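You operate a simulated robot arm through the tools that you are given. There is no shell and no other tool. Be economical: measure what you need, move in short steps, check, and stop when the job is done.

Carry out the task below with a simulated robot arm. There is one attempt and no reset: what you move stays moved.

TASK
Stack the carton marked "57" from the top of the pale bench on top of the carton that says "72".

It is judged by the outcome, as a careful person would: the job done as asked, and still so three seconds after it is handed in. It fails if anything else is knocked over, pushed out of place, dropped, spilled or broken.

THE ROBOT
A 7-joint arm with a two-finger parallel gripper, fixed in place. Base frame: the origin is at the foot of the arm, x ahead of it, y to its left, z up; the work surface is at about z = 0. Lengths are in mm, angles in degrees, forces in N, time in s.
With the tool pointing down near the work surface it reaches from about 240 to 620 mm from the base axis. Its first joint turns from -66.0 to 66.0 degrees. Payload 2.6 kg.
Tool frame: the origin (TCP) lies between the finger pads and is the grasp point; the fingertips stand 30 mm ahead of it; z points along the fingers, y is the line along which they close. The gripper opens to 94 mm. The fingers are 28 mm wide and 10 mm thick; the gripper's body (50 by 96 mm) begins 55 mm behind the TCP.
Orientation is that of the tool frame in the base frame, as a unit quaternion [x, y, z, w]. With the fingers straight down and closing along the base's y, the tool's x points along the base's -x, its y along +y and its z along -z.

THE INTERFACE
- The arm moves only by the tool arm_command. Its argument "steps" is one flat list of numbers, 5 for each row, row after row: the gripper command, from -1 (fully open) to 1 (shut), values between in proportion, then the shift along the base's x, y, z in mm, then the turn about the base's z in degrees. In form: [hand, tx, ty, tz, yaw, hand, tx, ty, tz, yaw, ...]. A call has 1 to 20 rows; each row shifts and turns the commanded pose from where the row before left it. A row lasts 0.2 s, in which the tool goes at most 50 mm and 8.6 degrees; a call with a longer step from one row to the next is refused whole, and so is a gripper value outside its range. A pose out of reach is approached as far as the arm can. The call stops where the force on the tool passes 40 N (or 10 N more than at its start, if that is more) or the arm is blocked; 0.2 s more then pass. The fingers move at their own pace (about 72 mm/s each) and stop on an object; they squeeze with about 26 N. The grip force told is the motor's: it shows also when the fingers shut on nothing. Time passes only in rows, and 0.2 s behind the last, so rows that do not move let the fingers close. It gives the time, the measured TCP pose, the force on the tool (base axes), the opening and the grip force at its end, in the units of the frame above (readings bear some noise).
- Cameras (640 x 400 px; columns grow to the right, rows downward): "scene" is fixed at [-0.5, 417.4, 586.6]; the picture's right is [-0.94, -0.33, 0.00], its down [-0.12, 0.34, -0.93] and it looks along [0.31, -0.88, -0.36] (base axes); focal length 347 px, centre (320, 200). "wrist" rides on the gripper at [-37, 0, -58] in the tool frame; the picture's right is [0.00, -1.00, 0.00], its down [0.97, 0.00, -0.24] and it looks along [0.24, 0.00, 0.97] (tool axes); focal length 218 px, centre (320, 200).
- grab_frame(camera): a new picture of that camera. No time passes.
- point_at(camera, pixels): for up to 12 pixels [column, row] of the newest picture of that camera ("zoom" is the newest enlarged one), the place [x, y, z] in the base frame of the surface seen there, good to about 2 mm, but the place of the scene camera against the robot may be out by one fixed shift of up to 18 mm in any direction. No time passes.
- inspect(camera, box): a new picture of the part [left, top, right, bottom] of that camera's present view, enlarged. No time passes.
- job_done(): hands the job in; it is judged then, once.

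Work in short steps. Measure before you move; look again where a grasp or a placing could have gone wrong, and mend it. You have 60 turns and 20 pictures in all, the two below and enlarged ones among them. Open the gripper and draw the arm clear of the work before you hand the job in, unless the task says otherwise; then end with one line.

The tools are called after "Request:" as name(argument=value, ...) on one line, values as JSON. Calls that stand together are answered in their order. arm_command: Moves the arm, as the interface text tells. Its arguments: {"type":"object","properties":{"steps":{"type":"array"}},"required":["steps"]} The other tools are called the same way: grab_frame (camera) takes a picture; point_at (camera, pixels) gives the place of the surface under pixels of a picture; inspect (camera, box) takes an enlarged picture of a part of a camera's view; job_done () hands the job in.

At the start:

```text
t: 0.0
tool_pos: [223.6, -283.2, 383.4]
ee_rot: [0.0, 1.0, 0.0, 0.0]
contact_force: [0.6, -0.5, -0.1]
opening: 94.0
grasp_force: 0.1
```

scene: 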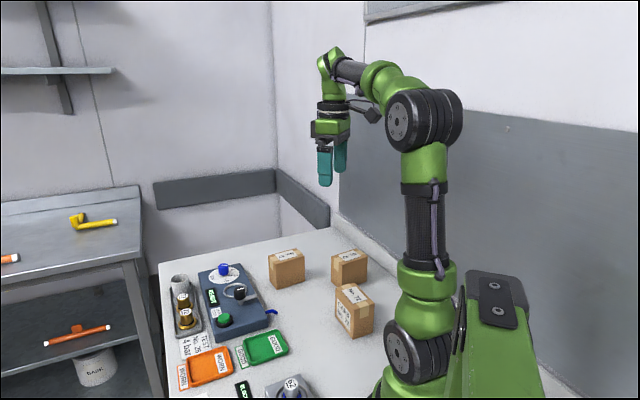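
wrist: 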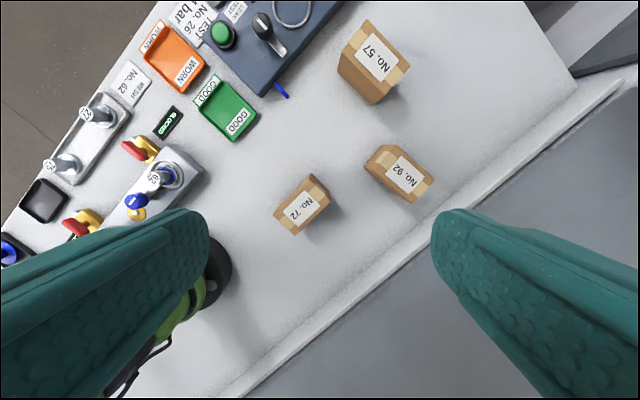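

The wrist picture shows "57" at about (377,57), "92" at (405,174) and "72" at (302,207). I'll enlarge it and measure their faces and corners.

Request:
inspect(camera="wrist", box=[250, 0, 450, 250])

Request:
inspect(camera="scene", box=[240, 230, 400, 350])

Request:
point_at(camera="wrist", pixels=[[377, 57], [302, 207], [405, 174], [368, 20], [408, 65], [376, 102], [340, 55], [340, 150], [315, 177], [328, 200], [295, 234], [277, 213]])

```text
1.60 times, centred on (350, 125) of wrist
```

zoom: 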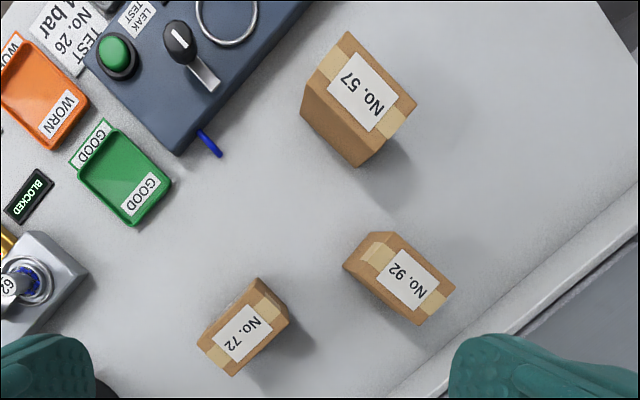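

```text
3.33 times, centred on (320, 290) of scene
```

zoom: 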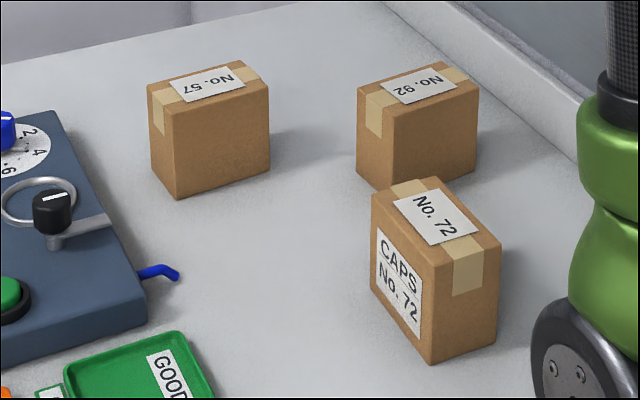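

```text
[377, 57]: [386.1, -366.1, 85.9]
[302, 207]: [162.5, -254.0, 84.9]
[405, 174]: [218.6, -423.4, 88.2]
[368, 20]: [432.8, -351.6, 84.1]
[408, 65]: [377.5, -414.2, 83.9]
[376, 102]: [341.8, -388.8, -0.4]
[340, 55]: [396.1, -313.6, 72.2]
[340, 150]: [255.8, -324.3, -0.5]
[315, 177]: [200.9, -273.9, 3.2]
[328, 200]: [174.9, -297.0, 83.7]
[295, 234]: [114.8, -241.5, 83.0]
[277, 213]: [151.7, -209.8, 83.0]
```

The tops are near z=84. I'll zoom in on each carton to get accurate corners.

Request:
inspect(camera="wrist", box=[320, 5, 448, 115])

```text
3.64 times, centred on (384, 60) of wrist
```

zoom: 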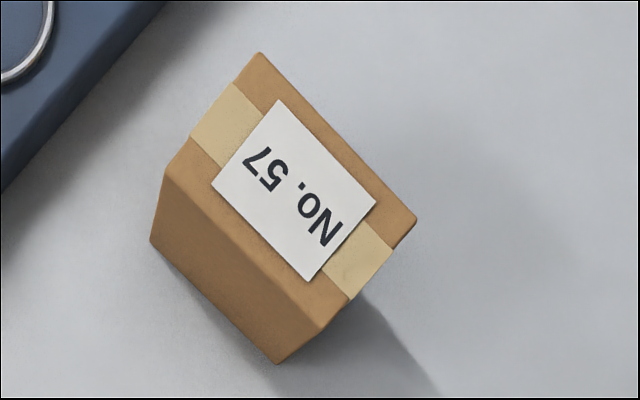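

Request:
point_at(camera="zoom", pixels=[[259, 57], [411, 217], [322, 323], [169, 172], [293, 190], [153, 240], [277, 358], [215, 270]])

Request:
inspect(camera="wrist", box=[250, 155, 370, 245])

```text
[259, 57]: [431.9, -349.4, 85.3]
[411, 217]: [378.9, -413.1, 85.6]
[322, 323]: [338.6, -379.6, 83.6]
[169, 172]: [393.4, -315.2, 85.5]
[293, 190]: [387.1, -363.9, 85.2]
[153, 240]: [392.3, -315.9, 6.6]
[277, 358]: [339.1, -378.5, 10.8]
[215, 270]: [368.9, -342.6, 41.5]
```

```text
4.44 times, centred on (310, 200) of wrist
```

zoom: 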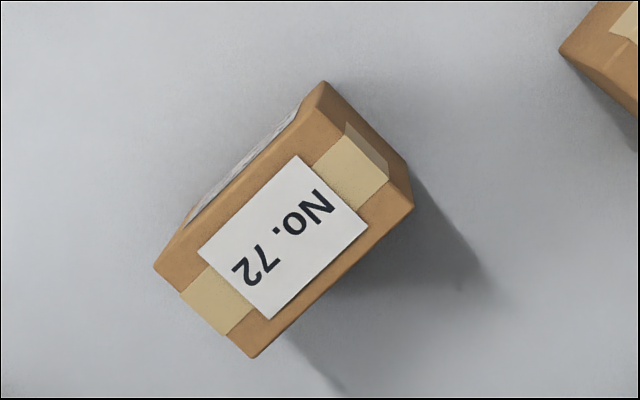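

Request:
point_at(camera="zoom", pixels=[[408, 206], [252, 352], [158, 266], [308, 116], [283, 237], [305, 90]])

```text
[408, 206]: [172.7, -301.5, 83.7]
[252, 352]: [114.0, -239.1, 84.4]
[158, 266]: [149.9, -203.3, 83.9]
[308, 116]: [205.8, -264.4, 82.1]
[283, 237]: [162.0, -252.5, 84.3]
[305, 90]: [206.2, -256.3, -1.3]
```

Carton 57 is centred at about (385.7, -364.3), its top is at z=85, and its short axis lies at -40.3°. Carton 72 is centred at (160.6, -252.1), its top is at z=84, and its short axis lies at about 43.5°. I'll move above 57 with yaw +49.7°.

Request:
arm_command(steps=[-1, 23.157, -11.586, -26.2, 7.1, -1, 23.157, -11.586, -26.2, 7.1, -1, 23.157, -11.586, -26.2, 7.1, -1, 23.157, -11.586, -26.2, 7.1, -1, 23.157, -11.586, -26.2, 7.1, -1, 23.157, -11.586, -26.2, 7.1, -1, 23.157, -11.586, -26.2, 7.1, -1, 0, 0, 0, 0, -1, 0, 0, 0, 0])

Request:
grab_frame(camera="wrist")

```text
t: 2.0
tool_pos: [386.2, -364.6, 197.6]
ee_rot: [-0.42, 0.907, 0.0, 0.0]
contact_force: [-0.4, 0.0, -0.7]
opening: 93.9
grasp_force: 0.0
```

```text
13 pictures are left
```

wrist: 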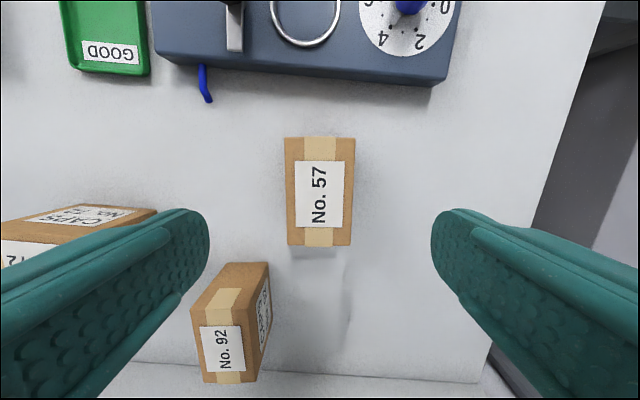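

The fingers straddle 57, which spans columns 285–354, centred and square, with clearance from 92. Next I descend to z≈50 and close.

Request:
arm_command(steps=[-1, 0, 0, -35, 0, -1, 0, 0, -35, 0, -1, 0, 0, -30, 0, -1, 0, 0, -25, 0, -1, 0, 0, -15, 0, -1, 0, 0, -8, 0, -1, 0, 0, 0, 0, 0, 0, 0, 0, 0, 0.5, 0, 0, 0, 0, 1, 0, 0, 0, 0, 1, 0, 0, 0, 0, 1, 0, 0, 0, 0])

```text
t: 4.6
tool_pos: [386.1, -364.5, 52.7]
ee_rot: [-0.42, 0.907, -0.001, 0.0]
contact_force: [0.8, 0.5, 0.0]
opening: 59.0
grasp_force: 25.8
```

The fingers closed on the carton with the opening at 59 and the grip at 26 N. I'll lift it slowly and check.

Request:
arm_command(steps=[1, 0, 0, 5, 0, 1, 0, 0, 10, 0, 1, 0, 0, 20, 0, 1, 0, 0, 30, 0, 1, 0, 0, 35, 0, 1, 0, 0, 35, 0, 1, 0, 0, 15, 0, 1, 0, 0, 0, 0, 1, 0, 0, 0, 0])

Request:
grab_frame(camera="wrist")

Request:
grab_frame(camera="scene")

```text
t: 6.6
tool_pos: [388.3, -365.3, 203.3]
ee_rot: [-0.42, 0.907, 0.0, 0.0]
contact_force: [-0.2, 0.0, -2.4]
opening: 54.5
grasp_force: 26.8
```

```text
12 pictures are left
```

wrist: 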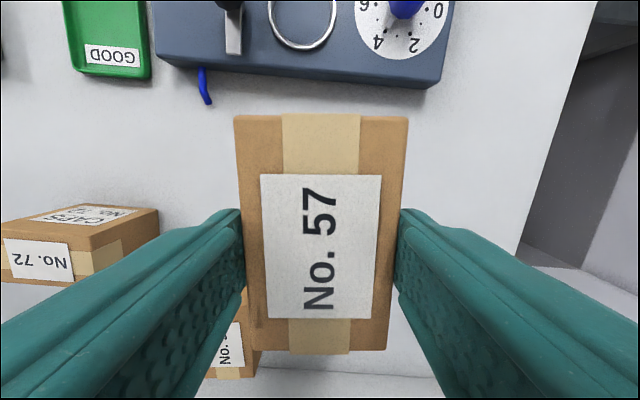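

```text
11 pictures are left
```

scene: 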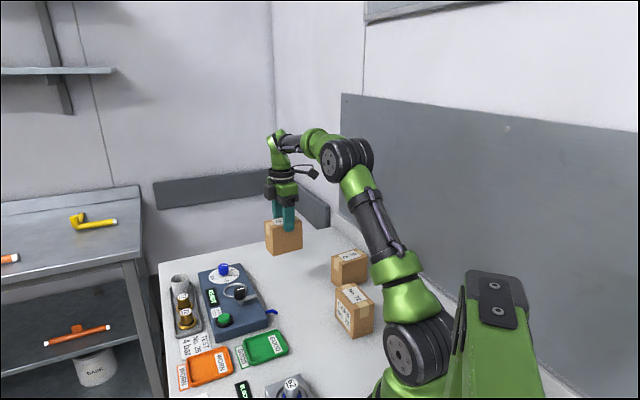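

The carton is lifted. I'll measure its four top corners to find its offset and tilt in the hand.

Request:
point_at(camera="wrist", pixels=[[239, 122], [402, 122], [382, 345], [255, 343], [320, 230], [30, 245], [110, 215]])

```text
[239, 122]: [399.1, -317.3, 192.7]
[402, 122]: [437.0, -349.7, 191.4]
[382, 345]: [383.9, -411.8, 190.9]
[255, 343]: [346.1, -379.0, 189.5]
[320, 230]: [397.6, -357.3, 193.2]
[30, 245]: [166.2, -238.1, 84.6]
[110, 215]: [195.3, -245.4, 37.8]
```

The top is at z≈191 with the TCP at 203, so the carton slid about 44 mm down between the fingers and only about 18 mm of it is held. I'll wait briefly and check whether it is still slipping.

Request:
arm_command(steps=[1, 0, 0, 0, 0, 1, 0, 0, 0, 0, 1, 0, 0, 0, 0])

Request:
grab_frame(camera="wrist")

Request:
point_at(camera="wrist", pixels=[[239, 122], [402, 122], [382, 345], [255, 343], [320, 230]])

```text
t: 7.4
tool_pos: [387.5, -365.3, 203.9]
ee_rot: [-0.42, 0.907, 0.0, 0.001]
contact_force: [0.1, 0.7, -3.4]
opening: 54.3
grasp_force: 26.1
```

```text
10 pictures are left
```

wrist: 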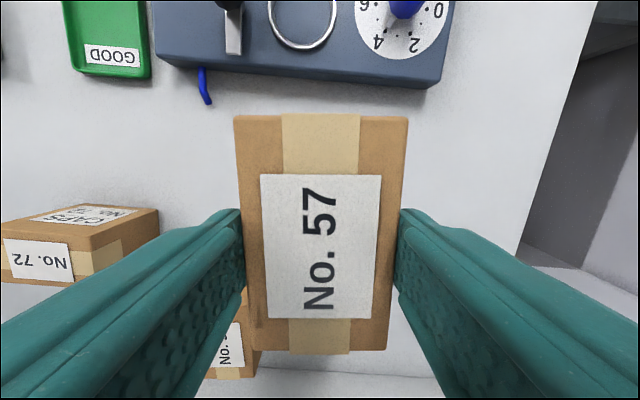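

```text
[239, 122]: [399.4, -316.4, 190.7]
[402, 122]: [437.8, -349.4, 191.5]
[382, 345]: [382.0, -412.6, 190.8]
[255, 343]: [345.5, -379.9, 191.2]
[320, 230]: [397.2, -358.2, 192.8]
```

The carton is stable now, but held only by its top edge. I'll set it back down here, gently, and regrasp it lower with a longer squeeze.

Request:
arm_command(steps=[1, 0, 0, -15, 0, 1, 0, 0, -25, 0, 1, 0, 0, -25, 0, 1, 0, 0, -18, 0, 1, 0, 0, -10, 0, 1, 0, 0, -5, 0, 1, 0, 0, -3, 0, 1, 0, 0, 0, 0, 1, 0, 0, 0, 0])

```text
t: 9.4
tool_pos: [386.4, -360.8, 102.0]
ee_rot: [-0.42, 0.908, 0.0, 0.0]
contact_force: [-0.2, 0.0, -1.8]
opening: 54.4
grasp_force: 26.1
```

Request:
arm_command(steps=[1, 0, 0, -2, 0, 1, 0, 0, -2, 0, 1, 0, 0, 0, 0])

Request:
grab_frame(camera="wrist")

Request:
point_at(camera="wrist", pixels=[[245, 125], [398, 125], [380, 340], [258, 340], [320, 230]])

```text
t: 10.2
tool_pos: [385.0, -364.2, 97.1]
ee_rot: [-0.421, 0.907, 0.0, 0.0]
contact_force: [0.1, 0.4, -2.7]
opening: 54.3
grasp_force: 26.3
```

```text
9 pictures are left
```

wrist: 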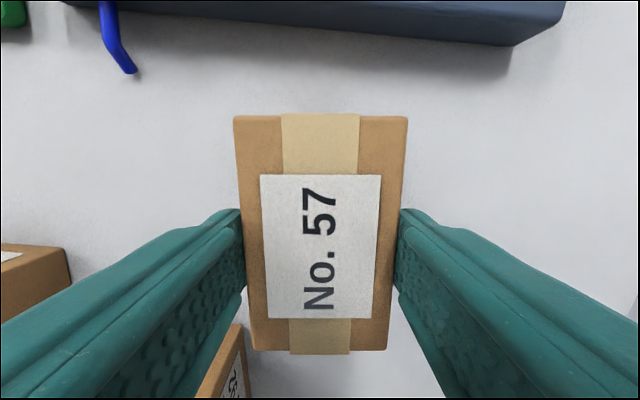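

```text
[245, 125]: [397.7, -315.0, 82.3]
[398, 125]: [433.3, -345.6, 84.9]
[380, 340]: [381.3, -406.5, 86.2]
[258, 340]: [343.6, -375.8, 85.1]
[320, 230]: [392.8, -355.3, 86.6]
```

The top is at about 85, so the carton is practically on the bench. I'll lower another 2 mm, release, go down to z≈45 and close for longer.

Request:
arm_command(steps=[1, 0, 0, -1.5, 0, 1, 0, 0, 0, 0, 0.1, 0, 0, 0, 0, -0.4, 0, 0, 0, 0, -1, 0, 0, 0, 0, -1, 0, 0, 0, 0, -1, 0, 0, -15, 0, -1, 0, 0, -20, 0, -1, 0, 0, -13, 0, -1, 0, 0, 0, 0])

Request:
arm_command(steps=[1, 0, 0, 0, 0, 1, 0, 0, 0, 0, 1, 0, 0, 0, 0, 1, 0, 0, 0, 0, 1, 0, 0, 0, 0, 1, 0, 0, 0, 0, 1, 0, 0, 0, 0, 1, 0, 0, 0, 0])

```text
t: 12.4
tool_pos: [386.2, -362.8, 46.8]
ee_rot: [-0.42, 0.907, 0.0, 0.0]
contact_force: [0.2, 0.0, 0.6]
opening: 93.8
grasp_force: 0.0
```

```text
t: 14.2
tool_pos: [385.5, -363.5, 47.1]
ee_rot: [-0.42, 0.907, 0.0, 0.0]
contact_force: [0.0, -0.3, -0.4]
opening: 58.9
grasp_force: 26.0
```

At this height the fingers stop at 58.9, against 54.3 near the top. I'll lift slowly by a small amount and check for slip.

Request:
arm_command(steps=[1, 0, 0, 3, 0, 1, 0, 0, 3, 0, 1, 0, 0, 4, 0, 1, 0, 0, 5, 0, 1, 0, 0, 5, 0, 1, 0, 0, 0, 0])

Request:
grab_frame(camera="wrist")

Request:
point_at(camera="wrist", pixels=[[300, 50], [340, 50], [320, 120], [320, 230]])

```text
t: 15.6
tool_pos: [387.9, -365.2, 67.9]
ee_rot: [-0.42, 0.907, -0.001, 0.0]
contact_force: [-0.1, 0.5, -1.6]
opening: 59.0
grasp_force: 26.1
```

```text
8 pictures are left
```

wrist: 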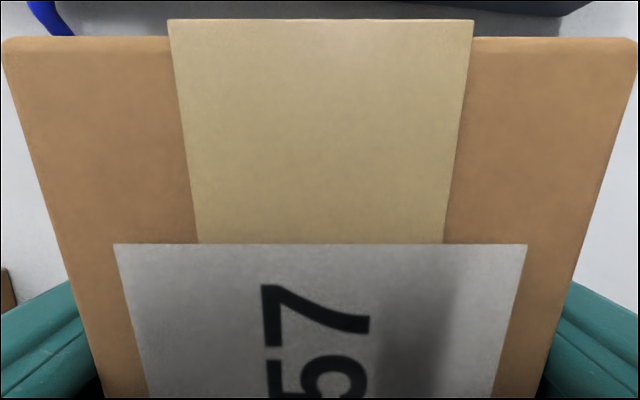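

```text
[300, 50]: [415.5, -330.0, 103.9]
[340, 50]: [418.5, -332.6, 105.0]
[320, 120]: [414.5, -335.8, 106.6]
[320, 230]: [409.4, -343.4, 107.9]
```

There's no slip this time; the top is about 38 mm above the TCP. The wider opening suggests the carton's top rim is caught on the upper, thicker part of the fingers, so I'll set it down and regrasp about 25 mm higher for flat pad contact.

Request:
arm_command(steps=[1, 0, 0, -6, 0, 1, 0, 0, -6, 0, 1, 0, 0, -4, 0, 1, 0, 0, -3, 0, 1, 0, 0, -1, 0, 1, 0, 0, 0, 0, 0, 0, 0, 0, 0, -0.6, 0, 0, 0, 0, -0.6, 0, 0, 0, 0, -0.6, 0, 0, 10, 0, -0.6, 0, 0, 13, 0, -0.6, 0, 0, 0, 0])

Request:
arm_command(steps=[1, 0, 0, 0, 0, 1, 0, 0, 0, 0, 1, 0, 0, 0, 0, 1, 0, 0, 0, 0, 1, 0, 0, 0, 0, 1, 0, 0, 0, 0])

```text
t: 18.2
tool_pos: [388.5, -362.6, 71.0]
ee_rot: [-0.42, 0.907, 0.0, 0.0]
contact_force: [-0.1, -0.4, -0.3]
opening: 75.1
grasp_force: 0.1
```

```text
t: 19.6
tool_pos: [388.6, -363.2, 70.2]
ee_rot: [-0.421, 0.907, 0.001, 0.001]
contact_force: [0.1, 1.5, 2.9]
opening: 59.2
grasp_force: 26.1
```

The opening is still 59, so the carton is simply wider mid-height. I'll lift slowly and watch.

Request:
arm_command(steps=[1, 0, 0, 3, 0, 1, 0, 0, 5, 0, 1, 0, 0, 8, 0, 1, 0, 0, 8, 0, 1, 0, 0, 8, 0, 1, 0, 0, 8, 0, 1, 0, 0, 8, 0, 1, 0, 0, 8, 0, 1, 0, 0, 8, 0, 1, 0, 0, 8, 0, 1, 0, 0, 8, 0, 1, 0, 0, 8, 0, 1, 0, 0, 8, 0, 1, 0, 0, 8, 0, 1, 0, 0, 8, 0, 1, 0, 0, 8, 0, 1, 0, 0, 8, 0, 1, 0, 0, 6, 0, 1, 0, 0, 2, 0, 1, 0, 0, 0, 0])

Request:
grab_frame(camera="wrist")

Request:
point_at(camera="wrist", pixels=[[320, 150], [320, 230], [320, 300], [270, 150], [370, 150]])

```text
t: 23.8
tool_pos: [387.3, -364.6, 208.0]
ee_rot: [-0.42, 0.907, 0.0, 0.0]
contact_force: [-0.4, -1.3, -3.1]
opening: 59.1
grasp_force: 25.9
```

```text
7 pictures are left
```

wrist: 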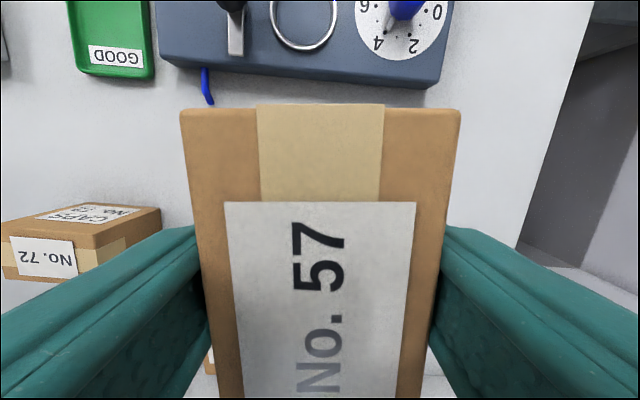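

```text
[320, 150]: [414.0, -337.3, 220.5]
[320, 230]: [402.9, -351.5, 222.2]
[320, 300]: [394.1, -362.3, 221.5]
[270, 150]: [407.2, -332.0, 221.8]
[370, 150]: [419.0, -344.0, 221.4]
```

It's held firmly and level, with the top 13.5 mm above the TCP. I'll check the far edge for the in-hand offset.

Request:
point_at(camera="wrist", pixels=[[186, 115], [455, 115], [320, 108], [230, 112], [410, 112], [330, 390]])

```text
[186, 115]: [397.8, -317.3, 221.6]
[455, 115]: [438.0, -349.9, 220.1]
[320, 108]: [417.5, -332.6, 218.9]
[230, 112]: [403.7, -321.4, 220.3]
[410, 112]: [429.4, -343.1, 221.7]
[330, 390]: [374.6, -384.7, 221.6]
```

The carton's centre is about 2 mm ahead of the TCP along its long axis. I'll carry it slowly at this height to above 72, turning -96.8° to line up.

Request:
arm_command(steps=[1, -6, 3, 2, -2.4, 1, -12, 6, 2, -5.4, 1, -13, 6.5, 2, -5.55, 1, -13, 6.5, 2, -5.55, 1, -13, 6.5, 2, -5.55, 1, -13, 6.5, 0, -5.55, 1, -13, 6.5, 0, -5.55, 1, -13, 6.5, 0, -5.55, 1, -13, 6.5, 0, -5.55, 1, -13, 6.5, 0, -5.55, 1, -13, 6.5, 0, -5.55, 1, -13, 6.5, 0, -5.55, 1, -13, 6.5, 0, -5.55, 1, -13, 6.5, 0, -5.55, 1, -13, 6.5, 0, -5.55, 1, -13, 6.5, 0, -5.55, 1, -13, 6.5, 0, -5.55, 1, -10, 5.5, 0, -4.2, 1, -4, 2, 0, -1.55, 1, 0, 0, 0, 0])

Request:
grab_frame(camera="wrist")

Request:
inspect(camera="scene", box=[270, 180, 430, 350])

```text
t: 28.0
tool_pos: [160.6, -249.7, 216.5]
ee_rot: [0.4, 0.917, 0.0, 0.0]
contact_force: [-0.7, -0.3, -1.9]
opening: 59.3
grasp_force: 26.1
```

```text
6 pictures are left
```

wrist: 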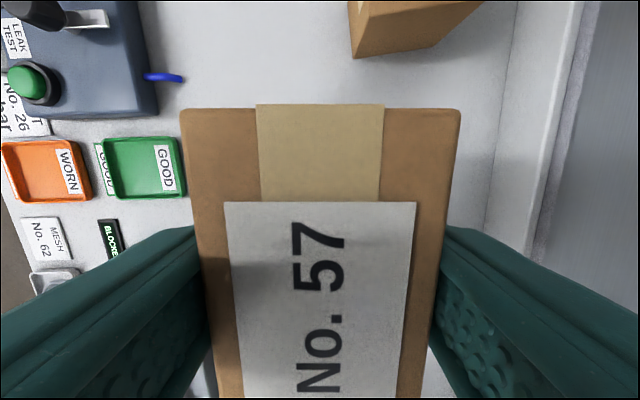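

```text
2.35 times, centred on (350, 265) of scene
```

zoom: 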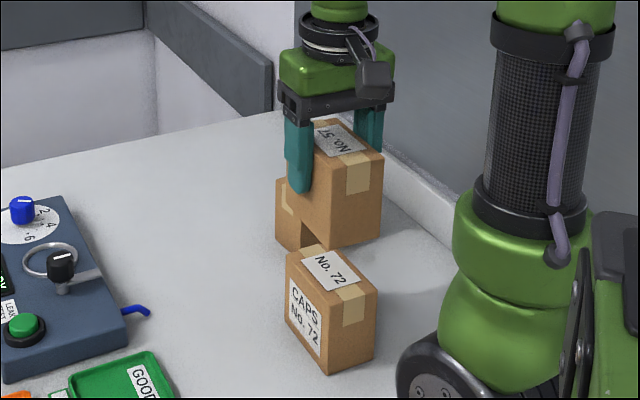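

The orientation matches. I'll measure both cartons in the same scene view to compare their relative offset.

Request:
point_at(camera="zoom", pixels=[[379, 159], [373, 294], [327, 182], [327, 314], [381, 205], [375, 340], [328, 240], [328, 365], [330, 215], [327, 340]])

```text
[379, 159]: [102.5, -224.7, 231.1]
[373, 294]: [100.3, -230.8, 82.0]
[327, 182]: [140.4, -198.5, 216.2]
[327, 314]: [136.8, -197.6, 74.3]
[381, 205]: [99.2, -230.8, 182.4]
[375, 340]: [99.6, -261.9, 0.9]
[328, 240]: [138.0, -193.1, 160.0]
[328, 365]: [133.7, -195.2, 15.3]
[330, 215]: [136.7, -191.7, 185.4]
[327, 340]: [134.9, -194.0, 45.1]
```

57 sits about 2–3 mm off from 72 in that view. I'll shift it (-1, -2) and descend to just above contact, expected at TCP z≈156.

Request:
arm_command(steps=[1, -1, -2, -5, 0, 1, 0, 0, -10, 0, 1, 0, 0, -10, 0, 1, 0, 0, -10, 0, 1, 0, 0, -8, 0, 1, 0, 0, -6, 0, 1, 0, 0, -4, 0, 1, 0, 0, -2, 0, 1, 0, 0, 0, 0])

Request:
inspect(camera="scene", box=[290, 210, 410, 350])

```text
t: 30.0
tool_pos: [157.6, -252.0, 162.3]
ee_rot: [0.399, 0.917, 0.0, -0.001]
contact_force: [0.6, 0.1, -1.0]
opening: 59.2
grasp_force: 25.7
```

```text
2.86 times, centred on (350, 280) of scene
```

zoom: 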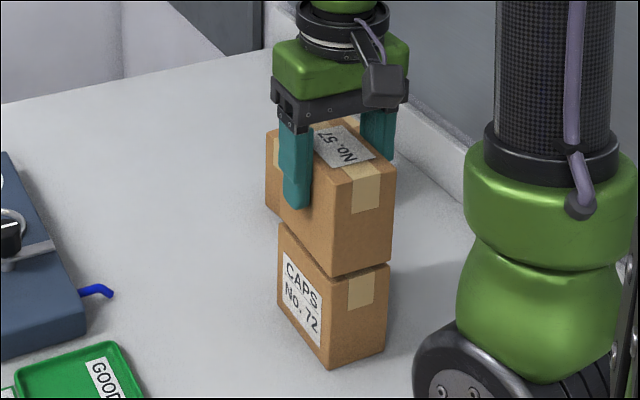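

A narrow gap of a few mm remains and the cartons are aligned. I'll lower in small steps to contact.

Request:
arm_command(steps=[1, 0, 0, -1.5, 0, 1, 0, 0, -1.5, 0, 1, 0, 0, -1.5, 0, 1, 0, 0, -1, 0, 1, 0, 0, 0, 0])

```text
t: 31.2
tool_pos: [159.0, -251.7, 155.2]
ee_rot: [0.399, 0.917, 0.0, 0.0]
contact_force: [-0.3, -0.4, -0.4]
opening: 59.0
grasp_force: 26.0
```

Request:
arm_command(steps=[1, 0, 0, -0.7, 0, 1, 0, 0, 0, 0, 1, 0, 0, 0, 0])

Request:
inspect(camera="scene", box=[300, 230, 400, 350])

```text
t: 32.0
tool_pos: [158.1, -253.2, 154.7]
ee_rot: [0.399, 0.917, 0.001, 0.0]
contact_force: [-0.2, -0.8, 0.4]
opening: 59.2
grasp_force: 26.2
```

```text
3.33 times, centred on (350, 290) of scene
```

zoom: 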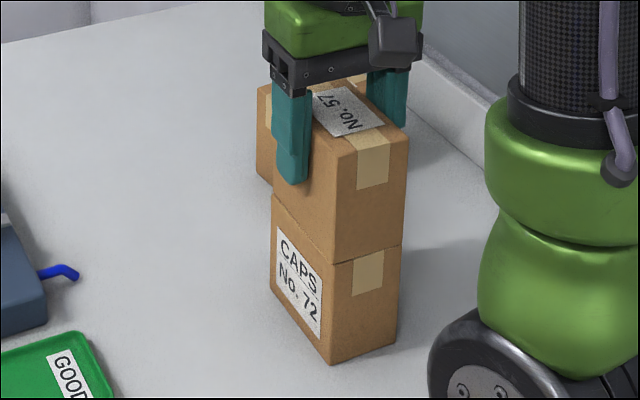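

The force has gone from about -2 to +0.4 N and the seam is closed, so 57 is resting on 72. I'll release gradually, then rise straight up.

Request:
arm_command(steps=[0.1, 0, 0, 0, 0, -0.4, 0, 0, 0, 0, -0.8, 0, 0, 0, 0, -0.8, 0, 0, 0, 0, -0.8, 0, 0, 5, 0, -0.8, 0, 0, 15, 0, -0.8, 0, 0, 25, 0, -0.8, 0, 0, 35, 0, -0.8, 0, 0, 35, 0, -0.8, 0, 0, 35, 0, -0.8, 0, 0, 20, 0, -0.8, 0, 0, 0, 0])

Request:
arm_command(steps=[-0.8, 20, -10, 10, 0, -0.8, 30, -15, 10, 0, -0.8, 30, -15, 0, 0, -0.8, 0, 0, 0, 0])

Request:
grab_frame(camera="scene")

```text
t: 34.6
tool_pos: [160.3, -250.7, 326.4]
ee_rot: [0.399, 0.917, 0.0, 0.001]
contact_force: [0.0, -0.5, 0.4]
opening: 84.5
grasp_force: 0.0
```

```text
t: 35.6
tool_pos: [239.6, -290.8, 345.6]
ee_rot: [0.4, 0.917, 0.0, -0.001]
contact_force: [0.8, 0.2, -0.1]
opening: 84.6
grasp_force: 0.1
```

```text
2 pictures are left
```

scene: 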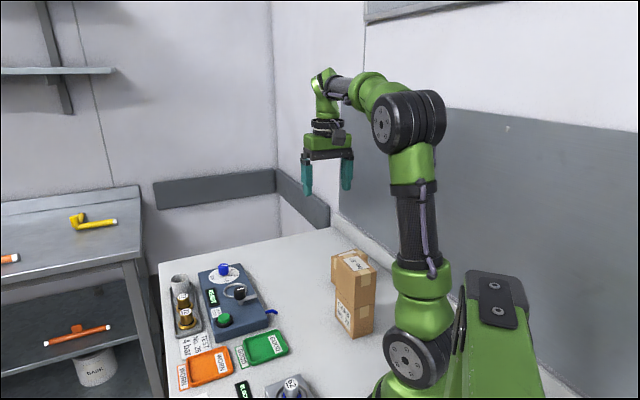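

The stack stands square at (355,290), nothing else has moved, and the arm is clear with the gripper open.

Request:
job_done()

```text
The job is handed in.
```

Carton 57 is stacked squarely on carton 72, the gripper is open and clear, and nothing else was moved; the carton slipped in the gripper on the first lift, so I set it back on the bench and regrasped it before stacking.
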